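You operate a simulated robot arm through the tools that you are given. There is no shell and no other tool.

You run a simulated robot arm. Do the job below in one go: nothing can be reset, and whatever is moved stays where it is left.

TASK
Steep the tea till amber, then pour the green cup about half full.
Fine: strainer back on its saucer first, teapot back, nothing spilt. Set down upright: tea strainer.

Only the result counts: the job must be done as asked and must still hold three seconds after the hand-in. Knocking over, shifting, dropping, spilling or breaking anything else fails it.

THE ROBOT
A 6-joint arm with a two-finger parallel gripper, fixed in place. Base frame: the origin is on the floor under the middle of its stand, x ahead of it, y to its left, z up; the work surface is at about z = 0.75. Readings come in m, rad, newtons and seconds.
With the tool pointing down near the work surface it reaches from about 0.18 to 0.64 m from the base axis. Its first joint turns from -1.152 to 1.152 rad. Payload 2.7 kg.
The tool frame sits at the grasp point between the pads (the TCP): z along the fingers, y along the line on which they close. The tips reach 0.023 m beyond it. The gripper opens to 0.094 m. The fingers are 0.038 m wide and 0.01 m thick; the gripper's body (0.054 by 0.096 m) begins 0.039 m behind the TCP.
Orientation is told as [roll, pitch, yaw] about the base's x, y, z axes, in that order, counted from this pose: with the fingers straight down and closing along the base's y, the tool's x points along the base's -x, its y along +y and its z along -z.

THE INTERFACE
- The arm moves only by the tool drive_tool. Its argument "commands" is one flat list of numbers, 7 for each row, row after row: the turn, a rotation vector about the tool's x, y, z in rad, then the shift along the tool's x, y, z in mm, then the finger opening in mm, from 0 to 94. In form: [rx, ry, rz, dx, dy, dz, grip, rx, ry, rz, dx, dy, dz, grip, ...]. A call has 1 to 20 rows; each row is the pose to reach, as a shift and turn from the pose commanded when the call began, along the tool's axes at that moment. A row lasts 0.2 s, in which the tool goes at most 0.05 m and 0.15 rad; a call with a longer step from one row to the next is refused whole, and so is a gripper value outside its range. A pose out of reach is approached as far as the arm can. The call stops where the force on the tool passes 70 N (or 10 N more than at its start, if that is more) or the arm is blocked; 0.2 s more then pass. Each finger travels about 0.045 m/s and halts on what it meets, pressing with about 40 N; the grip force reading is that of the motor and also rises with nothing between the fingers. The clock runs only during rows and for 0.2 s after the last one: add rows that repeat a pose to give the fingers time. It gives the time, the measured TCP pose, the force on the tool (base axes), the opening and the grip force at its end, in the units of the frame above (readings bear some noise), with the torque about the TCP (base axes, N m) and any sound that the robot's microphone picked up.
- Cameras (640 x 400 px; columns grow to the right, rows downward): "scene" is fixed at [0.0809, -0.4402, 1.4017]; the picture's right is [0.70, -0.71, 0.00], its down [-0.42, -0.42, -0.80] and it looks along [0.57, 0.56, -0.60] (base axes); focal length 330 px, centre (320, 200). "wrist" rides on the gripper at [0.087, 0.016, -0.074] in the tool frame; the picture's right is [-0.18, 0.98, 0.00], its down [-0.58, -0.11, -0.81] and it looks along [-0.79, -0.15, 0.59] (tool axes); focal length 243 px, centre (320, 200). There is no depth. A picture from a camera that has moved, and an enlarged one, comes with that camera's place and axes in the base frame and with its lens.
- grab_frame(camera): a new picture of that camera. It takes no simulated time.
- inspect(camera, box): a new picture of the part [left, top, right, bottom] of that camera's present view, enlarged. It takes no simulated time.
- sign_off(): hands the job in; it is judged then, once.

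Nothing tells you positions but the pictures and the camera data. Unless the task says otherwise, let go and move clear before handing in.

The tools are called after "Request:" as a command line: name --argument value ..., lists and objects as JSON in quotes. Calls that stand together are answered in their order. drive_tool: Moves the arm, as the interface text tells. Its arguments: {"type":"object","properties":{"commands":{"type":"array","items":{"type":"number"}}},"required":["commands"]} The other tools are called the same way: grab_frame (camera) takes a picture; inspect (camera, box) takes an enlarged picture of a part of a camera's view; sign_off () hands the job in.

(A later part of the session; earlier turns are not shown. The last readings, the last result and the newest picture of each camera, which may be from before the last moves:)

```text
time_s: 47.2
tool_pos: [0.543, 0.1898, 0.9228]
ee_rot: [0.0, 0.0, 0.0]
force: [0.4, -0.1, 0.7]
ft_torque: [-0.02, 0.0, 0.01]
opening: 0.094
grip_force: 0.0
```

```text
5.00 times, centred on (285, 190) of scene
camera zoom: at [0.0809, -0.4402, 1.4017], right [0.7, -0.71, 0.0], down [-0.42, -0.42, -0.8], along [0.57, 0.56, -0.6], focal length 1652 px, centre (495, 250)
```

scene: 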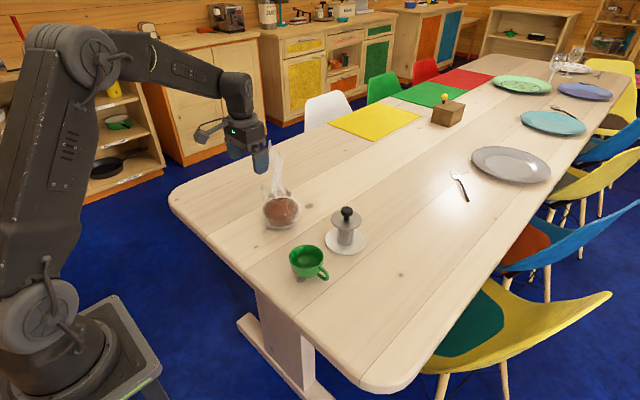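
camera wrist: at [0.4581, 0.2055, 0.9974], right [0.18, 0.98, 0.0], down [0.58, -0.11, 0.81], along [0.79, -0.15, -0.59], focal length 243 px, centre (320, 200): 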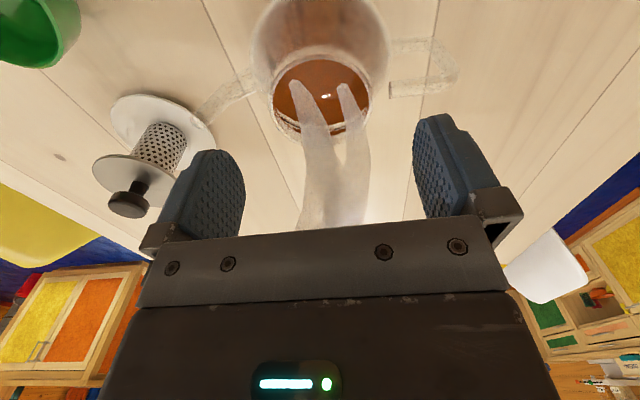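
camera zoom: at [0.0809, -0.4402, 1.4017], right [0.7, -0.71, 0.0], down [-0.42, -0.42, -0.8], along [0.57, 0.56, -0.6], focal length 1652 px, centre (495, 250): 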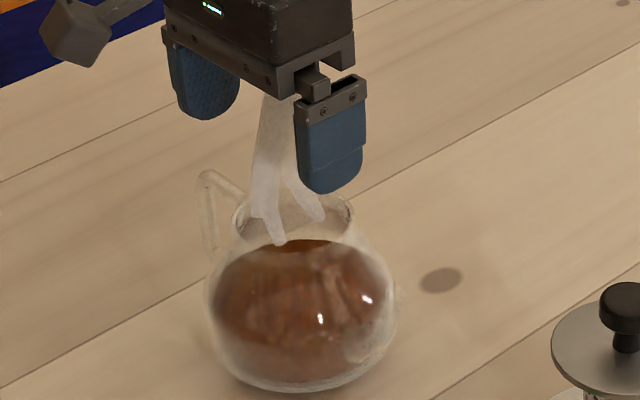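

The neck centre is at about (0.549, 0.190), with its rim at z≈0.855. The handle arm's top is at about 0.844, so the fingertips should stay just above that. I'll centre, descend so the tips are just above the rim, then narrow the opening.

Request:
drive_tool --commands '[0, 0, 0, -5, 0, 12, 94, 0, 0, 0, -5, 0, 24, 94, 0, 0, 0, -5, 0, 36, 94, 0, 0, 0, -5, 0, 38, 76, 0, 0, 0, -5, 0, 38, 76, 0, 0, 0, -5, 0, 38, 76]'

Request:
grab_frame --camera "wrist"

Request:
inspect --camera "wrist" --box '[200, 20, 440, 200]'

Request:
inspect --camera "scene" --box '[250, 150, 320, 230]'

```text
time_s: 48.6
tool_pos: [0.5521, 0.1918, 0.8841]
ee_rot: [0.001, 0.001, 0.0]
force: [-0.3, -0.6, 0.5]
ft_torque: [0.0, 0.0, 0.03]
opening: 0.0761
grip_force: 0.1
```

```text
taken
camera wrist: at [0.4649, 0.2062, 0.9579], right [0.18, 0.98, 0.0], down [0.58, -0.11, 0.81], along [0.79, -0.15, -0.59], focal length 243 px, centre (320, 200)
```

wrist: 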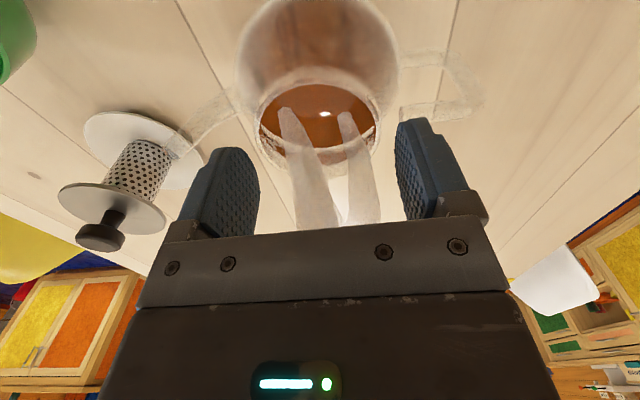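

```text
2.22 times, centred on (320, 110) of wrist
camera zoom: at [0.4649, 0.2062, 0.9579], right [0.18, 0.98, 0.0], down [0.58, -0.11, 0.81], along [0.79, -0.15, -0.59], focal length 539 px, centre (320, 400)
```

zoom: 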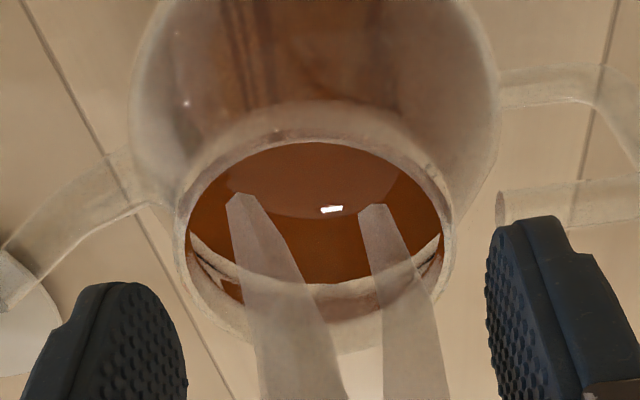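

```text
5.00 times, centred on (285, 190) of scene
camera zoom: at [0.0809, -0.4402, 1.4017], right [0.7, -0.71, 0.0], down [-0.42, -0.42, -0.8], along [0.57, 0.56, -0.6], focal length 1652 px, centre (495, 250)
```

zoom: 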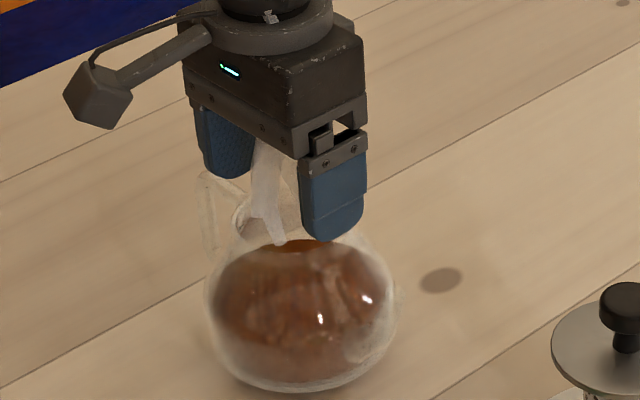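

The fingers straddle the rim almost symmetrically, needing only a 1.5 mm correction in y. I'll descend gently around the neck while watching the force.

Request:
drive_tool --commands '[0, 0, 0, 0, -1.5, 5, 76, 0, 0, 0, 0, -1.5, 10, 76, 0, 0, 0, 0, -1.5, 14, 76, 0, 0, 0, 0, -1.5, 17, 76, 0, 0, 0, 0, -1.5, 17, 76]'

Request:
inspect --camera "wrist" --box '[200, 20, 440, 200]'

Request:
inspect --camera "scene" --box '[260, 165, 315, 220]'

```text
time_s: 49.8
tool_pos: [0.5511, 0.1884, 0.8667]
ee_rot: [0.0, 0.0, -0.001]
force: [-0.8, 0.7, 0.3]
ft_torque: [0.05, 0.0, -0.02]
opening: 0.0765
grip_force: 0.8
```

```text
2.22 times, centred on (320, 110) of wrist
camera zoom: at [0.4651, 0.2041, 0.9406], right [0.18, 0.98, 0.0], down [0.58, -0.11, 0.81], along [0.79, -0.15, -0.59], focal length 539 px, centre (320, 400)
```

zoom: 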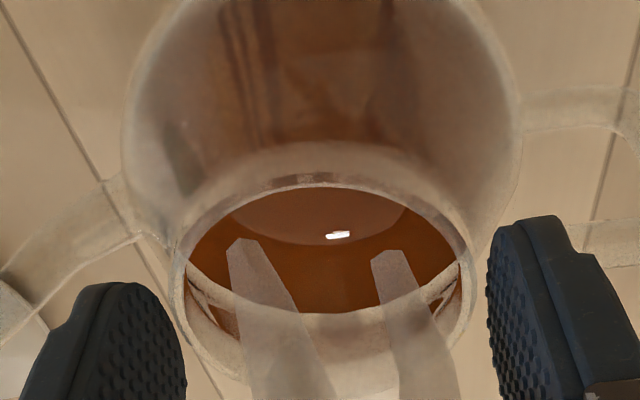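

```text
7.27 times, centred on (288, 192) of scene
camera zoom: at [0.0809, -0.4402, 1.4017], right [0.7, -0.71, 0.0], down [-0.42, -0.42, -0.8], along [0.57, 0.56, -0.6], focal length 2403 px, centre (556, 254)
```

zoom: 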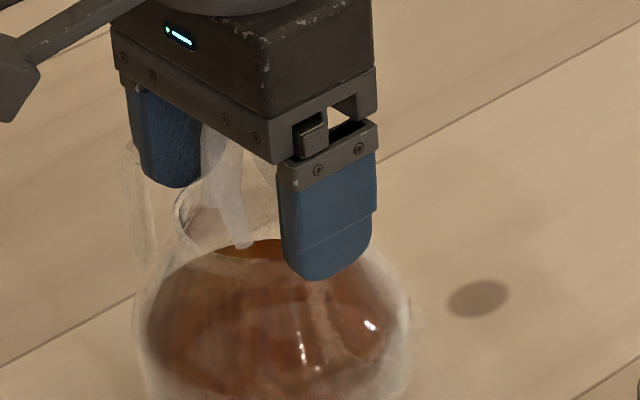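

No contact so far, and the alignment in y is within half a millimetre. I'll narrow the fingers to just outside the rim, go 4 mm deeper, then close on the neck.

Request:
drive_tool --commands '[0, 0, 0, 0, 0, 0, 71, 0, 0, 0, 0, 0, 0, 71, 0, 0, 0, 0, 0, 2, 71, 0, 0, 0, 0, 0, 4, 71, 0, 0, 0, 0, 0, 4, 71]'

Request:
inspect --camera "wrist" --box '[200, 20, 440, 200]'

```text
time_s: 51.0
tool_pos: [0.5524, 0.1884, 0.8693]
ee_rot: [0.002, -0.007, 0.0]
force: [-16.3, -6.1, 46.0]
ft_torque: [-0.66, 0.92, 0.13]
opening: 0.0743
grip_force: 40.1
```

```text
2.22 times, centred on (320, 110) of wrist
camera zoom: at [0.4652, 0.2041, 0.9416], right [0.18, 0.98, 0.0], down [0.58, -0.11, 0.81], along [0.8, -0.15, -0.59], focal length 539 px, centre (320, 400)
```

zoom: 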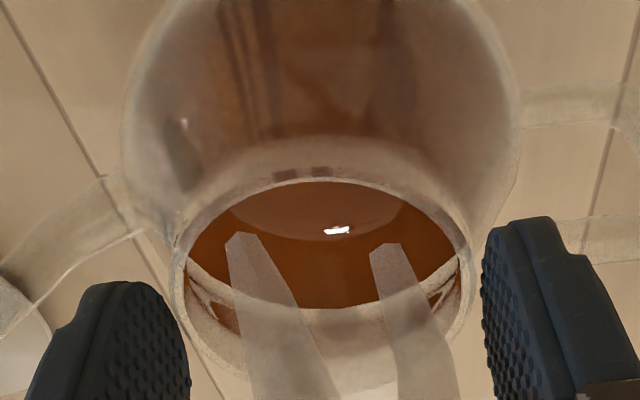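

The fingers met the neck at 74 mm, and the extra descent pressed down with 46 N. I'll back up immediately and reopen slightly.

Request:
drive_tool --commands '[0, 0, 0, 0, 0, -4, 78, 0, 0, 0, 0, 0, -6, 78, 0, 0, 0, 0, 0, -6, 78]'

Request:
inspect --camera "wrist" --box '[200, 20, 440, 200]'

Request:
inspect --camera "scene" --box '[250, 150, 320, 230]'

```text
time_s: 51.8
tool_pos: [0.5501, 0.1887, 0.869]
ee_rot: [-0.001, 0.002, 0.0]
force: [0.7, 0.8, -0.8]
ft_torque: [0.01, 0.02, 0.02]
opening: 0.0778
grip_force: 0.1
```

```text
2.22 times, centred on (320, 110) of wrist
camera zoom: at [0.4647, 0.2039, 0.9428], right [0.18, 0.98, 0.0], down [0.58, -0.11, 0.81], along [0.79, -0.15, -0.59], focal length 539 px, centre (320, 400)
```

zoom: 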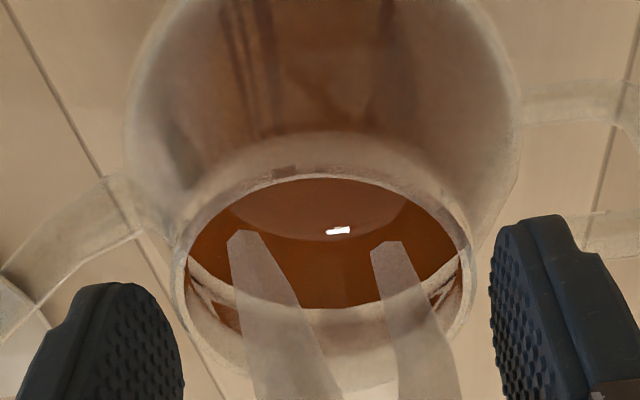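

```text
5.00 times, centred on (285, 190) of scene
camera zoom: at [0.0809, -0.4402, 1.4017], right [0.7, -0.71, 0.0], down [-0.42, -0.42, -0.8], along [0.57, 0.56, -0.6], focal length 1652 px, centre (495, 250)
```

zoom: 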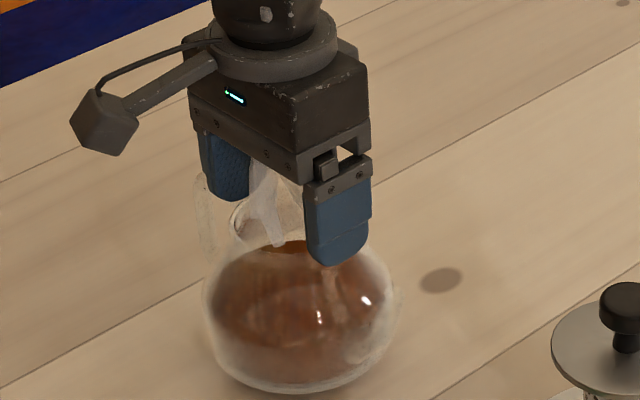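

The teapot hasn't moved and the contact is cleared. The body's shoulder seems to flare just below the neck, so I'll raise about 3 mm and close slowly to see where the fingers meet the neck proper.

Request:
drive_tool --commands '[0, 0, 0, 0, 0, -3, 78, 0, 0, 0, 0, 0, -3, 72, 0, 0, 0, 0, 0, -3, 66, 0, 0, 0, 0, 0, -3, 60, 0, 0, 0, 0, 0, -3, 60, 0, 0, 0, 0, 0, -3, 60]'

Request:
inspect --camera "wrist" --box '[200, 20, 440, 200]'

Request:
inspect --camera "scene" --box '[250, 150, 320, 230]'

```text
time_s: 53.2
tool_pos: [0.5522, 0.1884, 0.8718]
ee_rot: [-0.002, 0.0, 0.001]
force: [0.1, 0.3, 0.4]
ft_torque: [-0.02, 0.01, -0.01]
opening: 0.0598
grip_force: 0.0
```

```text
2.22 times, centred on (320, 110) of wrist
camera zoom: at [0.4655, 0.2039, 0.9458], right [0.18, 0.98, 0.0], down [0.58, -0.11, 0.81], along [0.79, -0.15, -0.59], focal length 539 px, centre (320, 400)
```

zoom: 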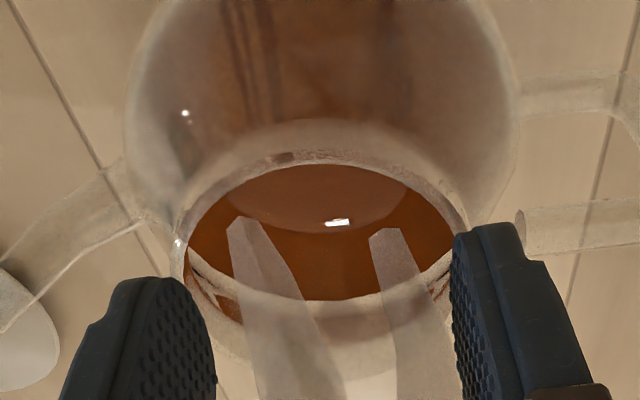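

```text
5.00 times, centred on (285, 190) of scene
camera zoom: at [0.0809, -0.4402, 1.4017], right [0.7, -0.71, 0.0], down [-0.42, -0.42, -0.8], along [0.57, 0.56, -0.6], focal length 1652 px, centre (495, 250)
```

zoom: 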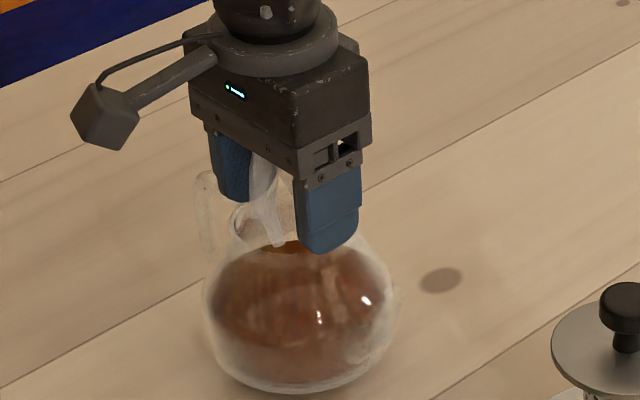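

At this height the fingers closed to 60 mm without touching, so the true rim top is about z=0.848 and it is about 74 mm wide. I'll reopen above it and descend again in small steps, watching for contact with the handle arm.

Request:
drive_tool --commands '[0, 0, 0, 0, 0, 0, 70, 0, 0, 0, 0, 0, 0, 80, 0, 0, 0, 0, 0, 0, 80, 0, 0, 0, 0, 0, 4, 80, 0, 0, 0, 0, 0, 7, 80, 0, 0, 0, 0, 0, 7, 80]'

```text
time_s: 54.6
tool_pos: [0.5516, 0.1884, 0.8637]
ee_rot: [0.001, -0.001, 0.001]
force: [-0.5, 0.6, -0.9]
ft_torque: [0.05, 0.02, 0.0]
opening: 0.0799
grip_force: 0.6
```

Request:
drive_tool --commands '[0, 0, 0, 0, 0, 1, 80, 0, 0, 0, 0, 0, 2, 80, 0, 0, 0, 0, 0, 2, 80]'

Request:
inspect --camera "wrist" --box '[200, 20, 440, 200]'

Request:
inspect --camera "scene" --box '[260, 165, 315, 220]'

```text
time_s: 55.4
tool_pos: [0.5519, 0.1891, 0.8634]
ee_rot: [0.001, -0.004, 0.0]
force: [-3.5, -0.3, 11.4]
ft_torque: [0.53, 0.06, 0.2]
opening: 0.0798
grip_force: 0.1
```

```text
2.22 times, centred on (320, 110) of wrist
camera zoom: at [0.4662, 0.2041, 0.9374], right [0.18, 0.98, 0.0], down [0.58, -0.11, 0.81], along [0.79, -0.15, -0.59], focal length 539 px, centre (320, 400)
```

zoom: 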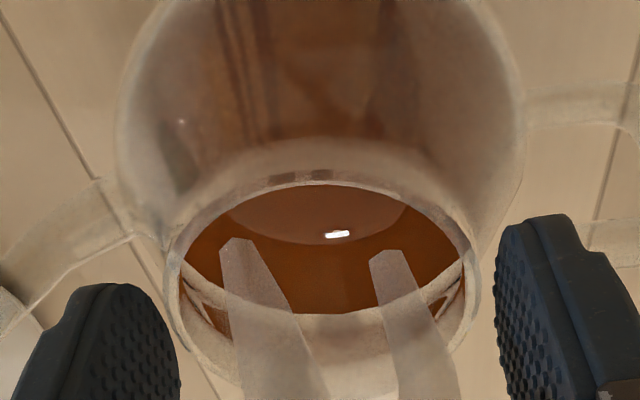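

```text
7.27 times, centred on (288, 192) of scene
camera zoom: at [0.0806, -0.4403, 1.4017], right [0.7, -0.71, 0.0], down [-0.42, -0.42, -0.8], along [0.57, 0.56, -0.6], focal length 2403 px, centre (556, 254)
```

zoom: 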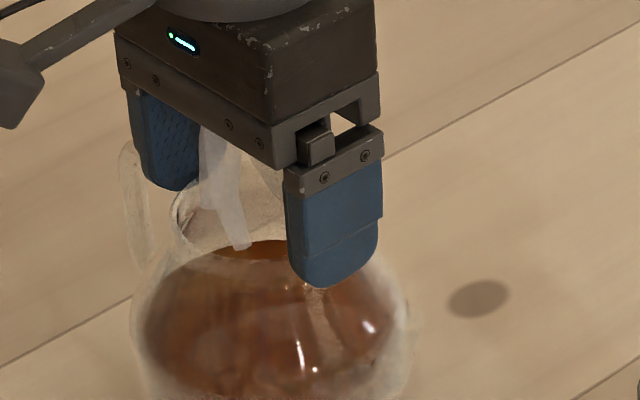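

The +y finger just touched the handle arm, whose top is at z≈0.840, so that sets the depth limit. I'll back up 2 mm and close firmly on the neck.

Request:
drive_tool --commands '[0, 0, 0, 0, 0, -2, 80, 0, 0, 0, 0, 0, -2, 80, 0, 0, 0, 0, 0, -2, 76, 0, 0, 0, 0, 0, -2, 70, 0, 0, 0, 0, 0, -2, 62, 0, 0, 0, 0, 0, -2, 62, 0, 0, 0, 0, 0, -2, 62]'

Request:
inspect --camera "wrist" --box '[200, 20, 440, 200]'

Request:
inspect --camera "scene" --box '[250, 150, 320, 230]'

```text
time_s: 57.0
tool_pos: [0.5529, 0.1873, 0.8655]
ee_rot: [0.0, -0.002, 0.0]
force: [-4.1, 1.8, 16.7]
ft_torque: [-0.15, 0.37, 0.15]
opening: 0.0768
grip_force: 40.3
```

```text
2.22 times, centred on (320, 110) of wrist
camera zoom: at [0.4659, 0.204, 0.9394], right [0.18, 0.98, 0.0], down [0.58, -0.11, 0.81], along [0.79, -0.15, -0.59], focal length 539 px, centre (320, 400)
```

zoom: 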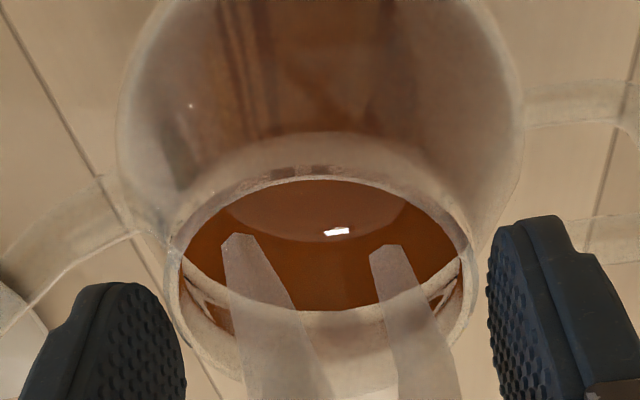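

```text
5.00 times, centred on (285, 190) of scene
camera zoom: at [0.0805, -0.4403, 1.4017], right [0.7, -0.71, 0.0], down [-0.42, -0.42, -0.8], along [0.57, 0.56, -0.6], focal length 1652 px, centre (495, 250)
```

zoom: 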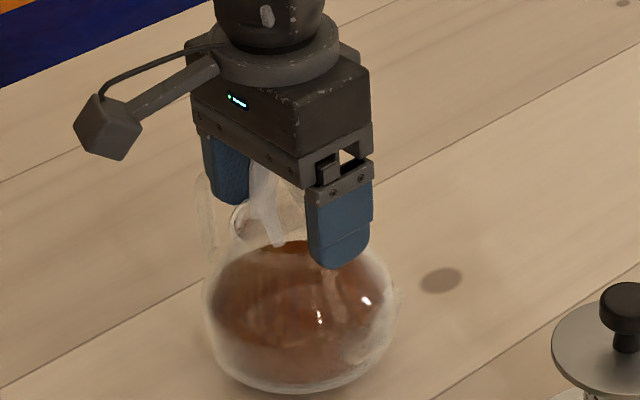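

The fingers are landing on the sloping glass shoulder, since wider contact lower down is pushing them up. The round body can't be gripped there, so the handle is the right place. I'll open, back off upward, and measure the handle from above.

Request:
drive_tool --commands '[0, 0, 0, 0, 0, 0, 82, 0, 0, 0, 0, 0, -3, 82, 0, 0, 0, 0, 0, -15, 84, 0, 0, 0, 0, 0, -35, 90, 0, 0, 0, 0, 0, -60, 94, 0, 0, 0, 0, 0, -90, 94, 0, 0, 0, 20, 15, -115, 94, 0, 0, 0, 40, 30, -130, 94, 0, 0, 0, 40, 30, -130, 94]'

Request:
grab_frame --camera "wrist"

Request:
inspect --camera "wrist" --box '[220, 10, 460, 190]'

Request:
inspect --camera "scene" --box '[250, 165, 320, 240]'

```text
time_s: 59.0
tool_pos: [0.5112, 0.2183, 0.9956]
ee_rot: [0.0, 0.0, -0.001]
force: [0.2, -0.5, -0.3]
ft_torque: [0.02, -0.01, 0.01]
opening: 0.0942
grip_force: 0.1
```

```text
taken
camera wrist: at [0.426, 0.2347, 1.0702], right [0.18, 0.98, 0.0], down [0.58, -0.11, 0.81], along [0.79, -0.15, -0.59], focal length 243 px, centre (320, 200)
```

wrist: 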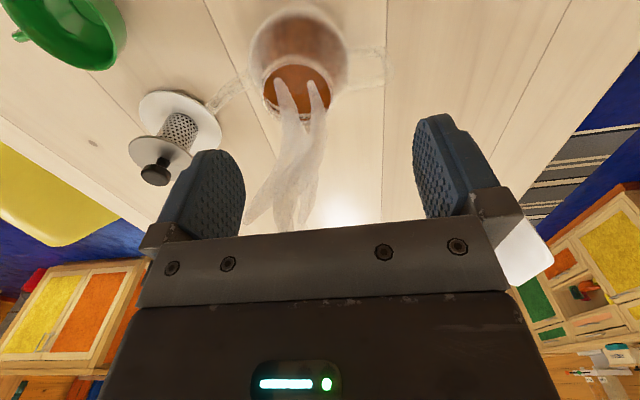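

```text
2.22 times, centred on (340, 100) of wrist
camera zoom: at [0.426, 0.2347, 1.0702], right [0.18, 0.98, 0.0], down [0.58, -0.11, 0.81], along [0.79, -0.15, -0.59], focal length 539 px, centre (276, 422)
```

zoom: 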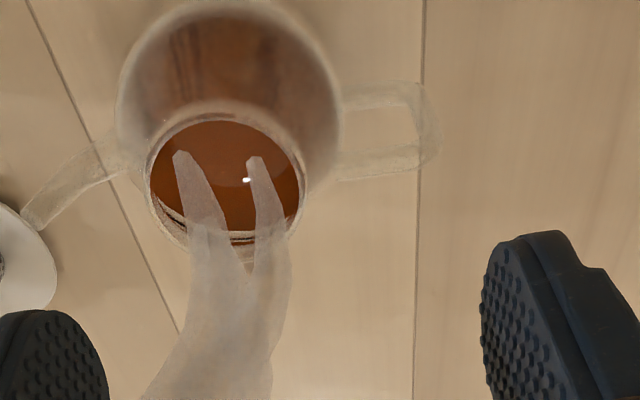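

```text
5.33 times, centred on (285, 202) of scene
camera zoom: at [0.0809, -0.4402, 1.4017], right [0.7, -0.71, 0.0], down [-0.42, -0.42, -0.8], along [0.57, 0.56, -0.6], focal length 1762 px, centre (507, 187)
```

zoom: 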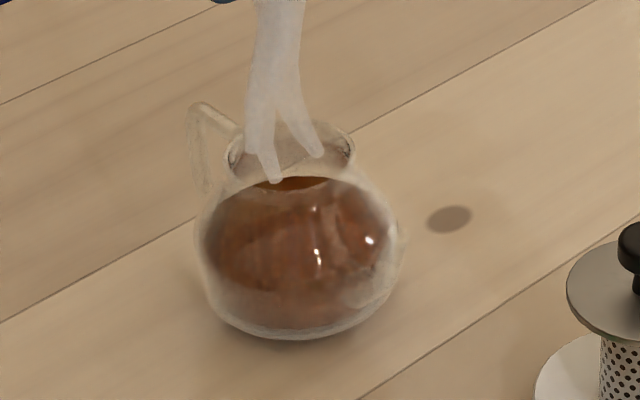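

The teapot hasn't shifted. The handle's upper arm runs along +y with its top at z≈0.84, and its outer bar is around (0.555, 0.277). I'll turn the gripper about 90° at a safe height, so the fingers close across the handle and the camera looks from the handle side toward the spout.

Request:
drive_tool --commands '[0, 0, 0.135, -4, 5, -5, 94, 0, 0, 0.27, -8, 10, -5, 94, 0, 0, 0.405, -12, 15, -5, 94, 0, 0, 0.54, -16, 20, -5, 94, 0, 0, 0.675, -20, 25, -5, 94, 0, 0, 0.81, -24, 30, -5, 94, 0, 0, 0.945, -28, 35, -5, 94, 0, 0, 1.08, -32, 40, -5, 94, 0, 0, 1.215, -36, 45, -5, 94, 0, 0, 1.35, -40, 50, -5, 94, 0, 0, 1.485, -42, 54, -5, 94, 0, 0, 1.6, -42, 57, -5, 94, 0, 0, 1.6, -42, 57, -5, 94]'

Request:
grab_frame --camera "wrist"

Request:
grab_frame --camera "scene"

```text
time_s: 61.8
tool_pos: [0.5522, 0.2768, 1.0002]
ee_rot: [-0.001, 0.0, -1.601]
force: [0.7, 0.8, -0.4]
ft_torque: [0.01, 0.02, 0.0]
opening: 0.094
grip_force: 0.0
```

```text
taken
camera wrist: at [0.5718, 0.3616, 1.0753], right [0.98, -0.21, 0.0], down [-0.13, -0.58, 0.81], along [-0.17, -0.79, -0.59], focal length 243 px, centre (320, 200)
```

wrist: 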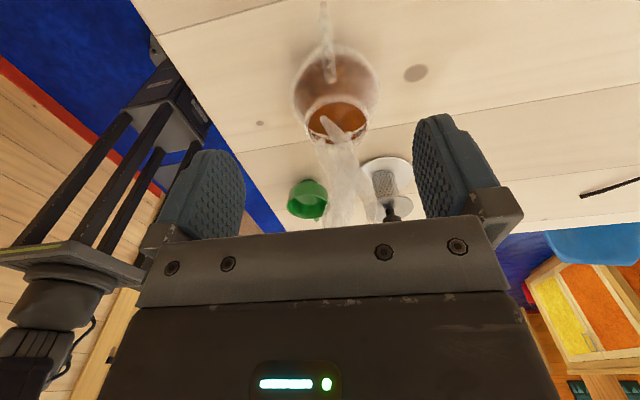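

```text
taken
```

scene: 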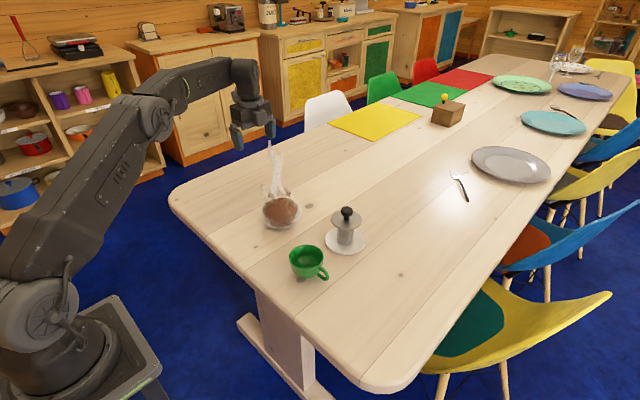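

Request:
inspect --camera "wrist" --box '[250, 0, 430, 150]'

Request:
inspect --camera "wrist" --box '[270, 0, 380, 80]'

Request:
inspect --camera "scene" --box '[225, 110, 315, 235]'

```text
2.67 times, centred on (340, 75) of wrist
camera zoom: at [0.5718, 0.3616, 1.0753], right [0.98, -0.21, 0.0], down [-0.13, -0.58, 0.81], along [-0.17, -0.79, -0.59], focal length 647 px, centre (267, 533)
```

zoom: 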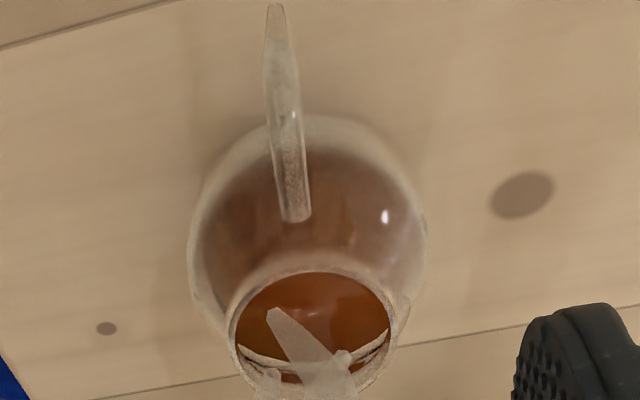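

```text
5.00 times, centred on (325, 40) of wrist
camera zoom: at [0.5718, 0.3616, 1.0753], right [0.98, -0.21, 0.0], down [-0.13, -0.58, 0.81], along [-0.17, -0.79, -0.59], focal length 1213 px, centre (295, 1000)
```

zoom: 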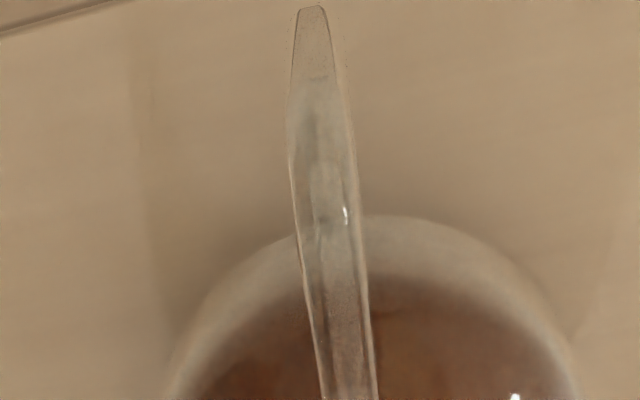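

```text
3.20 times, centred on (270, 172) of scene
camera zoom: at [0.0809, -0.4402, 1.4017], right [0.7, -0.71, 0.0], down [-0.42, -0.42, -0.8], along [0.57, 0.56, -0.6], focal length 1057 px, centre (480, 288)
```

zoom: 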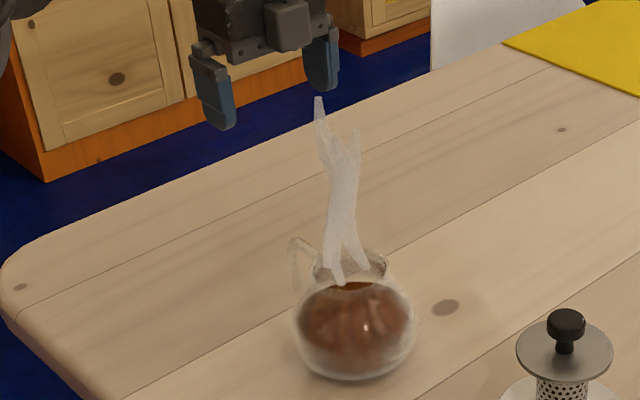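

From this side the handle lines up well: its arm runs from about (0.556, 0.237) to (0.559, 0.279). I'll lower to just above it, shifted slightly to centre it between the fingers.

Request:
drive_tool --commands '[0, 0, 0, -4, 2, 25, 94, 0, 0, 0, -8, 4, 50, 94, 0, 0, 0, -13, 6, 75, 94, 0, 0, 0, -13, 6, 98, 94, 0, 0, 0, -13, 6, 98, 94]'

Request:
grab_frame --camera "wrist"

Request:
inspect --camera "wrist" --box '[240, 0, 420, 180]'

Request:
inspect --camera "scene" --box '[235, 140, 315, 230]'

```text
time_s: 63.0
tool_pos: [0.5575, 0.2626, 0.9012]
ee_rot: [0.001, -0.001, -1.601]
force: [0.3, -0.4, -0.2]
ft_torque: [-0.03, 0.02, 0.0]
opening: 0.0936
grip_force: 0.0
```

```text
taken
camera wrist: at [0.5765, 0.3478, 0.9766], right [0.98, -0.21, 0.0], down [-0.13, -0.58, 0.81], along [-0.17, -0.79, -0.59], focal length 243 px, centre (320, 200)
```

wrist: 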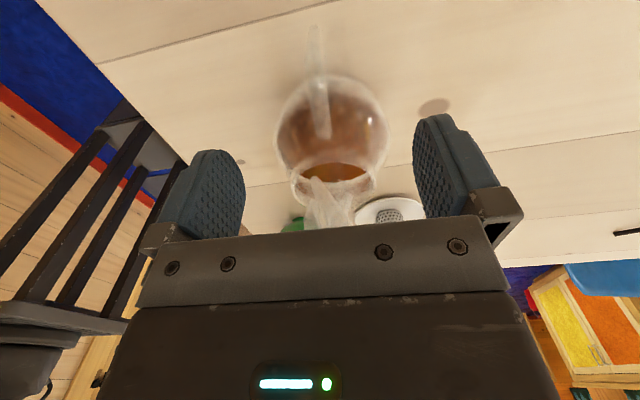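

```text
2.22 times, centred on (330, 90) of wrist
camera zoom: at [0.5765, 0.3478, 0.9766], right [0.98, -0.21, 0.0], down [-0.13, -0.58, 0.81], along [-0.17, -0.79, -0.59], focal length 539 px, centre (298, 444)
```

zoom: 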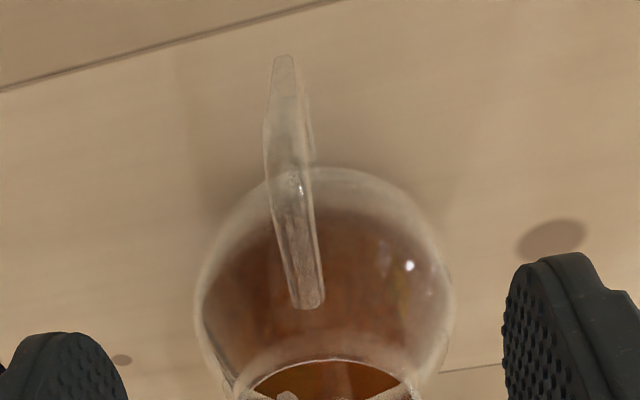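

```text
4.44 times, centred on (275, 185) of scene
camera zoom: at [0.0809, -0.4402, 1.4017], right [0.7, -0.71, 0.0], down [-0.42, -0.42, -0.8], along [0.57, 0.56, -0.6], focal length 1469 px, centre (520, 267)
```

zoom: 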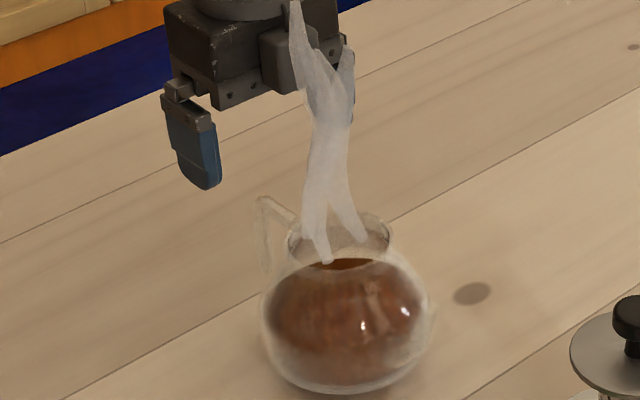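

The handle arm is centred between the fingers to within about 2 mm. I'll adjust slightly (5 mm outward, 3° of yaw) and lower the fingers around it.

Request:
drive_tool --commands '[0, 0, 0.05, 5, 0, 10, 94, 0, 0, 0.05, 5, 0, 25, 94, 0, 0, 0.05, 5, 0, 40, 94, 0, 0, 0.05, 5, 0, 55, 94, 0, 0, 0.05, 5, 0, 63, 94, 0, 0, 0.05, 5, 0, 67, 94, 0, 0, 0.05, 5, 0, 67, 94]'

Request:
grab_frame --camera "wrist"

Request:
inspect --camera "wrist" --box '[220, 80, 440, 240]'

Request:
inspect --camera "scene" --box '[235, 150, 315, 240]'

```text
time_s: 64.6
tool_pos: [0.5581, 0.2672, 0.8344]
ee_rot: [0.0, 0.001, -1.65]
force: [-0.5, 0.2, 0.7]
ft_torque: [0.02, -0.03, -0.01]
opening: 0.0942
grip_force: 0.1
```

```text
taken
camera wrist: at [0.5822, 0.3513, 0.9088], right [0.97, -0.26, 0.0], down [-0.15, -0.57, 0.81], along [-0.21, -0.78, -0.59], focal length 243 px, centre (320, 200)
```

wrist: 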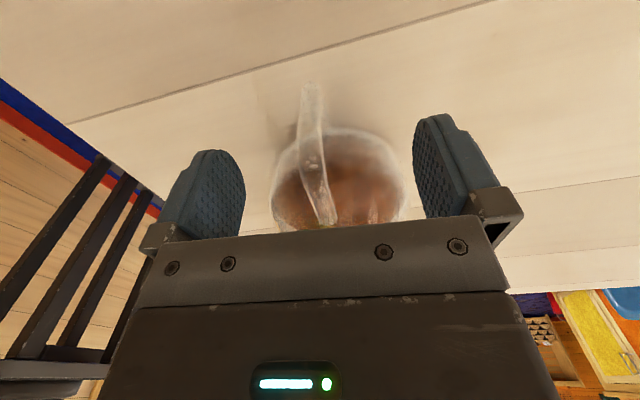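

```text
2.50 times, centred on (330, 160) of wrist
camera zoom: at [0.5822, 0.3513, 0.9088], right [0.97, -0.26, 0.0], down [-0.15, -0.57, 0.81], along [-0.21, -0.78, -0.59], focal length 606 px, centre (295, 300)
```

zoom: 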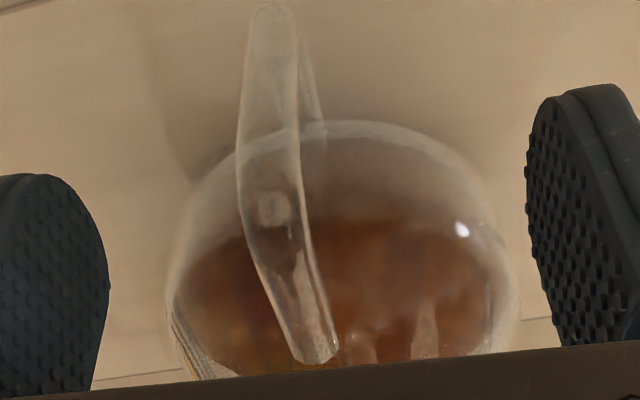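

```text
4.44 times, centred on (275, 195) of scene
camera zoom: at [0.0809, -0.4402, 1.4017], right [0.7, -0.71, 0.0], down [-0.42, -0.42, -0.8], along [0.57, 0.56, -0.6], focal length 1469 px, centre (520, 222)
```

zoom: 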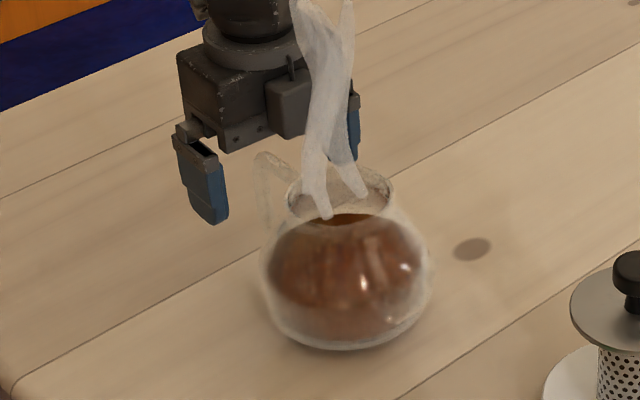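

The handle is centred to within about 1.5 mm. I'll go 5 mm further out and 6 mm lower, so the pads cover both the arm and the outer bar, then close.

Request:
drive_tool --commands '[0, 0, 0, 3, -0.5, 3, 94, 0, 0, 0, 5, -0.5, 6, 94, 0, 0, 0, 5, -0.5, 6, 80, 0, 0, 0, 5, -0.5, 6, 60, 0, 0, 0, 5, -0.5, 6, 40, 0, 0, 0, 5, -0.5, 6, 24, 0, 0, 0, 5, -0.5, 6, 24]'

Request:
inspect --camera "wrist" --box '[220, 80, 440, 240]'

```text
time_s: 66.2
tool_pos: [0.56, 0.2724, 0.8288]
ee_rot: [-0.001, 0.0, -1.65]
force: [-0.1, -0.6, -0.1]
ft_torque: [0.01, 0.0, 0.0]
opening: 0.024
grip_force: 0.2
```

```text
2.50 times, centred on (330, 160) of wrist
camera zoom: at [0.5824, 0.3563, 0.9026], right [0.97, -0.26, 0.0], down [-0.15, -0.57, 0.81], along [-0.21, -0.78, -0.59], focal length 606 px, centre (295, 300)
```

zoom: 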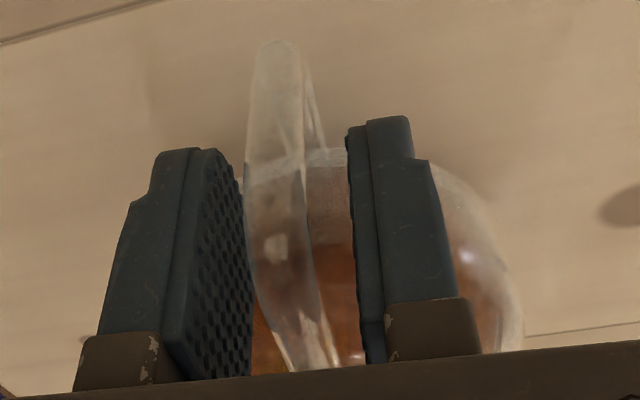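

Request:
drive_tool --commands '[0, 0, 0, 0, -0.5, 0, 18, 0, 0, 0, 0, -0.5, 0, 12, 0, 0, 0, 0, -0.5, 0, 4, 0, 0, 0, 0, -0.5, 0, 4, 0, 0, 0, 0, -0.5, 0, 4]'

Request:
inspect --camera "wrist" --box '[220, 80, 440, 240]'

Request:
inspect --camera "scene" --box '[235, 150, 315, 240]'

```text
time_s: 67.4
tool_pos: [0.5586, 0.273, 0.8267]
ee_rot: [-0.001, 0.0, -1.649]
force: [1.5, -1.5, -0.3]
ft_torque: [-0.08, 0.05, 0.23]
opening: 0.0117
grip_force: 40.4
```

```text
2.50 times, centred on (330, 160) of wrist
camera zoom: at [0.5823, 0.3565, 0.9026], right [0.97, -0.26, 0.0], down [-0.15, -0.57, 0.81], along [-0.21, -0.78, -0.59], focal length 606 px, centre (295, 300)
```

zoom: 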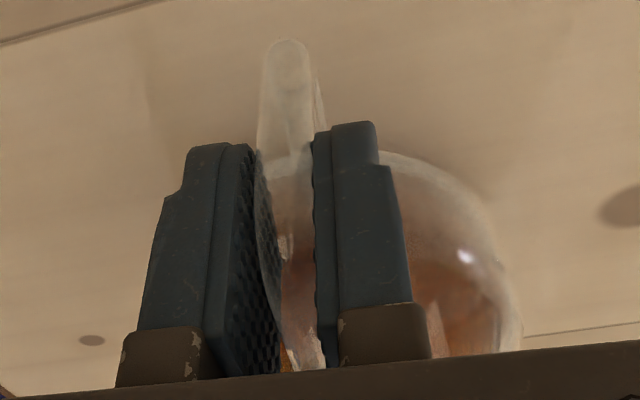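

```text
4.44 times, centred on (275, 195) of scene
camera zoom: at [0.081, -0.4402, 1.4017], right [0.7, -0.71, 0.0], down [-0.42, -0.42, -0.8], along [0.57, 0.56, -0.6], focal length 1469 px, centre (520, 222)
```

zoom: 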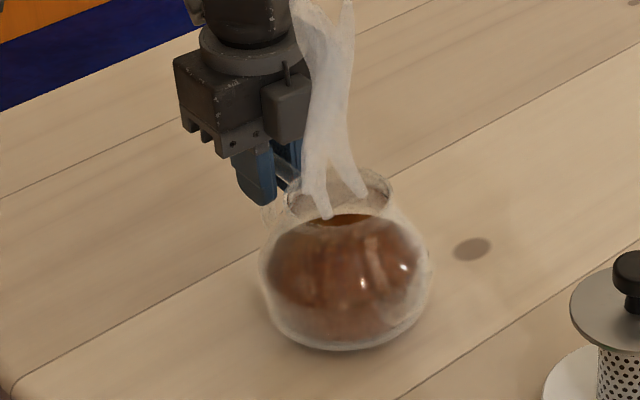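

The handle is gripped: 11.7 mm wide, 40 N. Its resting TCP is about (0.5593, 0.2727, 0.828) with yaw -1.65. I'll do a small test lift to check the weight and any sag.

Request:
drive_tool --commands '[0, 0, 0, 0, 0, -2, 4, 0, 0, 0, 0, 0, -4, 4, 0, 0, 0, 0, 0, -6, 4, 0, 0, 0, 0, 0, -8, 4, 0, 0, 0, 0, 0, -8, 4]'

Request:
inspect --camera "scene" --box '[235, 150, 315, 240]'

Request:
grab_frame --camera "wrist"

```text
time_s: 68.6
tool_pos: [0.5581, 0.2726, 0.8359]
ee_rot: [-0.002, 0.0, -1.649]
force: [0.3, 0.6, -6.1]
ft_torque: [0.55, -0.03, 0.04]
opening: 0.0117
grip_force: 39.9
```

```text
4.44 times, centred on (275, 195) of scene
camera zoom: at [0.081, -0.4402, 1.4017], right [0.7, -0.71, 0.0], down [-0.42, -0.42, -0.8], along [0.57, 0.56, -0.6], focal length 1469 px, centre (520, 222)
```

zoom: 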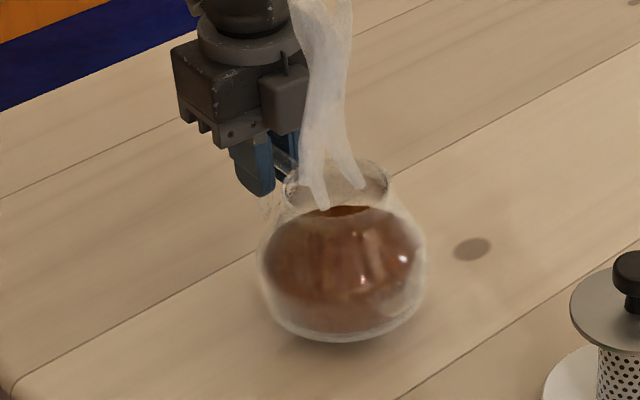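

```text
taken
camera wrist: at [0.5819, 0.3564, 0.9102], right [0.97, -0.26, 0.0], down [-0.15, -0.57, 0.81], along [-0.21, -0.78, -0.59], focal length 243 px, centre (320, 200)
```

wrist: 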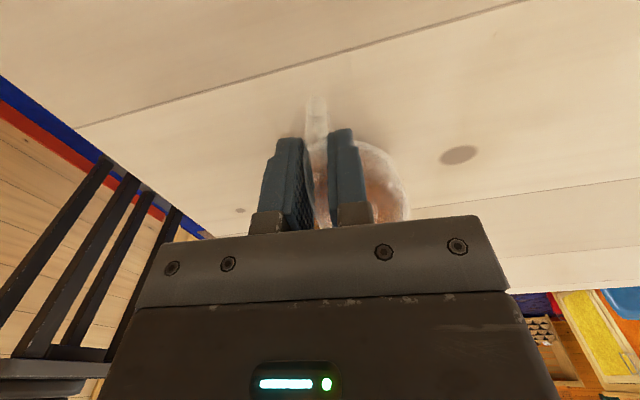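

The teapot lifts cleanly: 6 N, level, no slip. The cup's rim centre is at about (0.460, -0.014, 0.81). I'll raise the pot and move it so the spout comes near the cup, staying level and well above everything.

Request:
drive_tool --commands '[0, 0, 0, 0, 0, -15, 4, 0, 0, 0, 0, 0, -33, 4, 0, 0, 0, 0, 0, -52, 4, 0, 0, 0, 0, 0, -68, 4, 0, 0, 0, 0, 0, -75, 4, 0, 0, 0, -7, -6, -75, 4, 0, 0, 0, -19, -16, -75, 4, 0, 0, 0, -33, -27, -75, 4, 0, 0, 0, -47, -38, -75, 4, 0, 0, 0, -61, -50, -75, 4, 0, 0, 0, -75, -61, -75, 4, 0, 0, 0, -89, -72, -75, 4, 0, 0, 0, -99, -80, -75, 4, 0, 0, 0, -103, -84, -75, 4, 0, 0, 0, -103, -84, -75, 4]'

Request:
grab_frame --camera "scene"

Request:
grab_frame --camera "wrist"

Request:
inspect --camera "scene" --box '[230, 170, 380, 300]'

```text
time_s: 71.8
tool_pos: [0.4674, 0.1755, 0.9106]
ee_rot: [0.0, 0.0, -1.651]
force: [0.1, 0.1, -6.9]
ft_torque: [0.57, -0.02, -0.02]
opening: 0.0116
grip_force: 40.2
```

```text
taken
```

scene: 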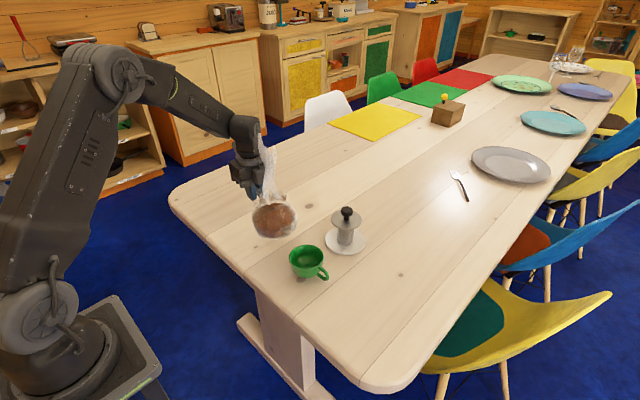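

```text
taken
camera wrist: at [0.4899, 0.2599, 0.985], right [0.97, -0.26, 0.0], down [-0.15, -0.57, 0.81], along [-0.21, -0.78, -0.59], focal length 243 px, centre (320, 200)
```

wrist: 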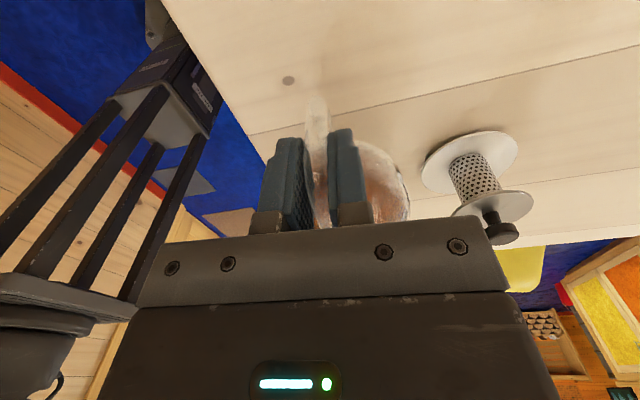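

```text
3.08 times, centred on (305, 235) of scene
camera zoom: at [0.081, -0.4402, 1.4017], right [0.7, -0.71, 0.0], down [-0.42, -0.42, -0.8], along [0.57, 0.56, -0.6], focal length 1017 px, centre (366, 92)
```

zoom: 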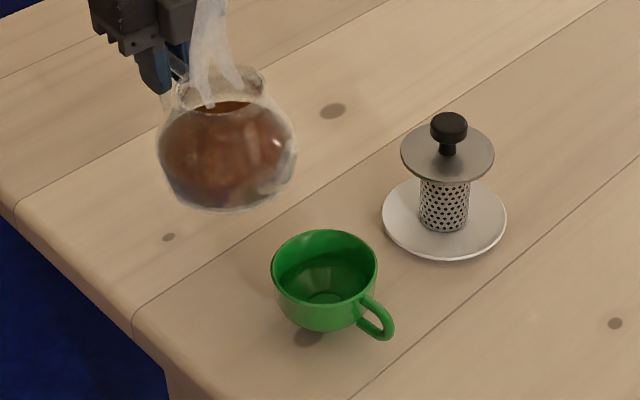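

Request:
inspect --camera "scene" --box '[260, 185, 325, 245]'

Request:
inspect --camera "wrist" --box '[280, 80, 440, 240]'

```text
6.67 times, centred on (292, 215) of scene
camera zoom: at [0.081, -0.4402, 1.4017], right [0.7, -0.71, 0.0], down [-0.42, -0.42, -0.8], along [0.57, 0.56, -0.6], focal length 2203 px, centre (503, 100)
```

zoom: 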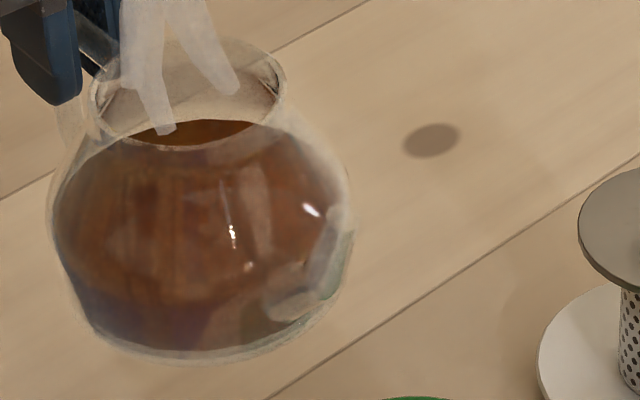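

```text
2.50 times, centred on (360, 160) of wrist
camera zoom: at [0.4899, 0.2599, 0.985], right [0.97, -0.26, 0.0], down [-0.15, -0.57, 0.81], along [-0.21, -0.78, -0.59], focal length 606 px, centre (220, 300)
```

zoom: 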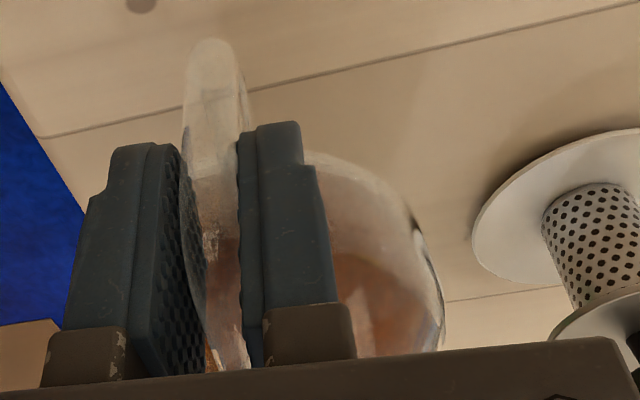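

I can make out the glass spout: its tip is about 8 mm short of the cup centre in x and about 20 mm toward +y. I'll shift so the tip sits over the cup slightly on the +y side, and tilt gently to about 14°, below pouring angle, pivoting about the spout tip.

Request:
drive_tool --commands '[0, 0, 0, -2, 3, 13.1, 4, 0, 0.05, 0, -2.8, 6.5, 14.5, 4, 0, 0.1, 0, -2.6, 6.5, 15.8, 4, 0, 0.15, 0, -2.8, 6.5, 17.2, 4, 0, 0.2, 0, -3.4, 6.5, 15.6, 4, 0, 0.25, 0, -4.5, 6.5, 13.0, 4, 0, 0.25, 0, -4.5, 6.5, 13.0, 4]'

Request:
grab_frame --camera "scene"

Request:
inspect --camera "scene" --box '[250, 180, 350, 290]'

Request:
grab_frame --camera "wrist"

```text
time_s: 73.4
tool_pos: [0.4725, 0.1712, 0.8995]
ee_rot: [0.0, 0.252, -1.65]
force: [0.2, -0.1, -7.1]
ft_torque: [0.48, -0.07, -0.01]
opening: 0.0117
grip_force: 39.9
```

```text
taken
```

scene: 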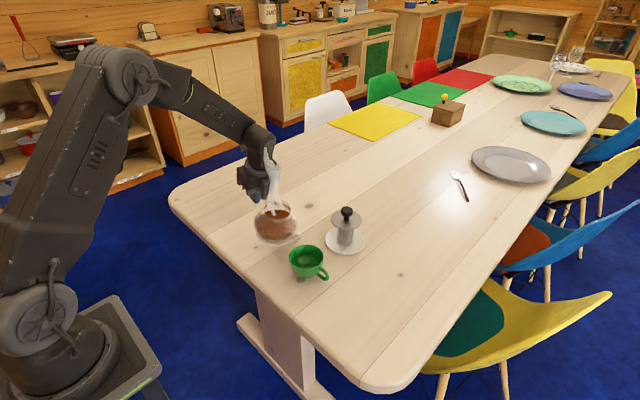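

```text
3.64 times, centred on (300, 235) of scene
camera zoom: at [0.081, -0.4402, 1.4017], right [0.7, -0.71, 0.0], down [-0.42, -0.42, -0.8], along [0.57, 0.56, -0.6], focal length 1202 px, centre (393, 73)
```

zoom: 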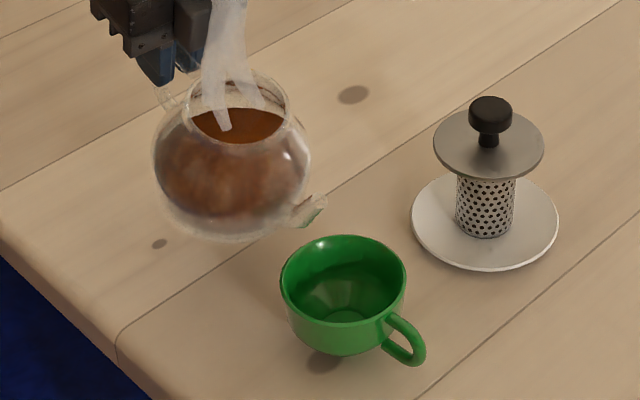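

```text
taken
camera wrist: at [0.4943, 0.2345, 0.9932], right [0.97, -0.26, -0.05], down [-0.17, -0.75, 0.64], along [-0.2, -0.61, -0.77], focal length 243 px, centre (320, 200)
```

wrist: 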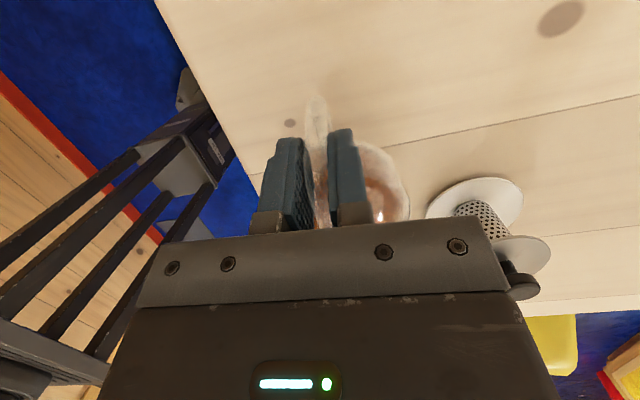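

Request:
inspect --camera "scene" --box '[285, 200, 345, 260]'

```text
6.67 times, centred on (315, 230) of scene
camera zoom: at [0.081, -0.4402, 1.4017], right [0.7, -0.71, 0.0], down [-0.42, -0.42, -0.8], along [0.57, 0.56, -0.6], focal length 2203 px, centre (353, 0)
```

zoom: 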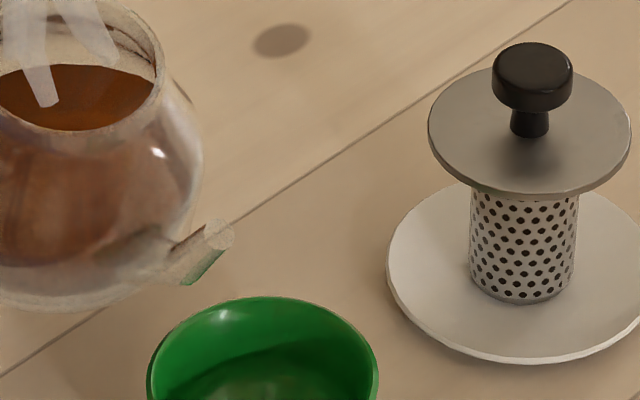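

The spout tip is over the cup, about 16 mm to the +y side of its centre. I'll lower the tip a little and tilt slowly to about 20°, then watch for the first flow.

Request:
drive_tool --commands '[0, 0.035, 0, -2, 0, 0.5, 4, 0, 0.07, 0, -4, 0, 1, 4, 0, 0.1, 0, -6, 0, 1.6, 4, 0, 0.1, 0, -6, 0, 1.6, 4]'

Request:
inspect --camera "scene" --box '[260, 190, 345, 290]'

```text
time_s: 74.4
tool_pos: [0.4723, 0.1654, 0.8958]
ee_rot: [0.0, 0.35, -1.65]
force: [-0.9, -0.3, -6.5]
ft_torque: [0.44, 0.01, -0.01]
opening: 0.0116
grip_force: 39.8
```

```text
4.00 times, centred on (302, 240) of scene
camera zoom: at [0.081, -0.4402, 1.4017], right [0.7, -0.71, 0.0], down [-0.42, -0.42, -0.8], along [0.57, 0.56, -0.6], focal length 1322 px, centre (390, 40)
```

zoom: 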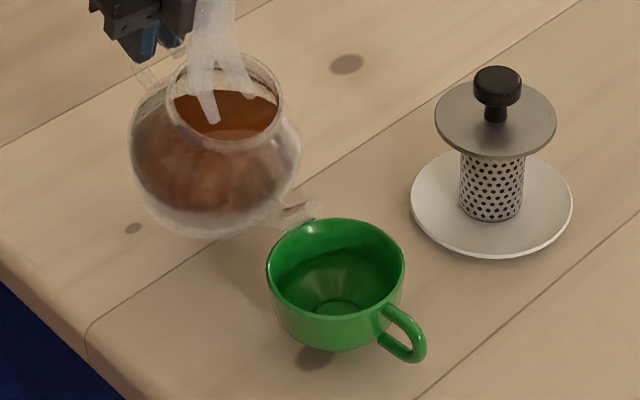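

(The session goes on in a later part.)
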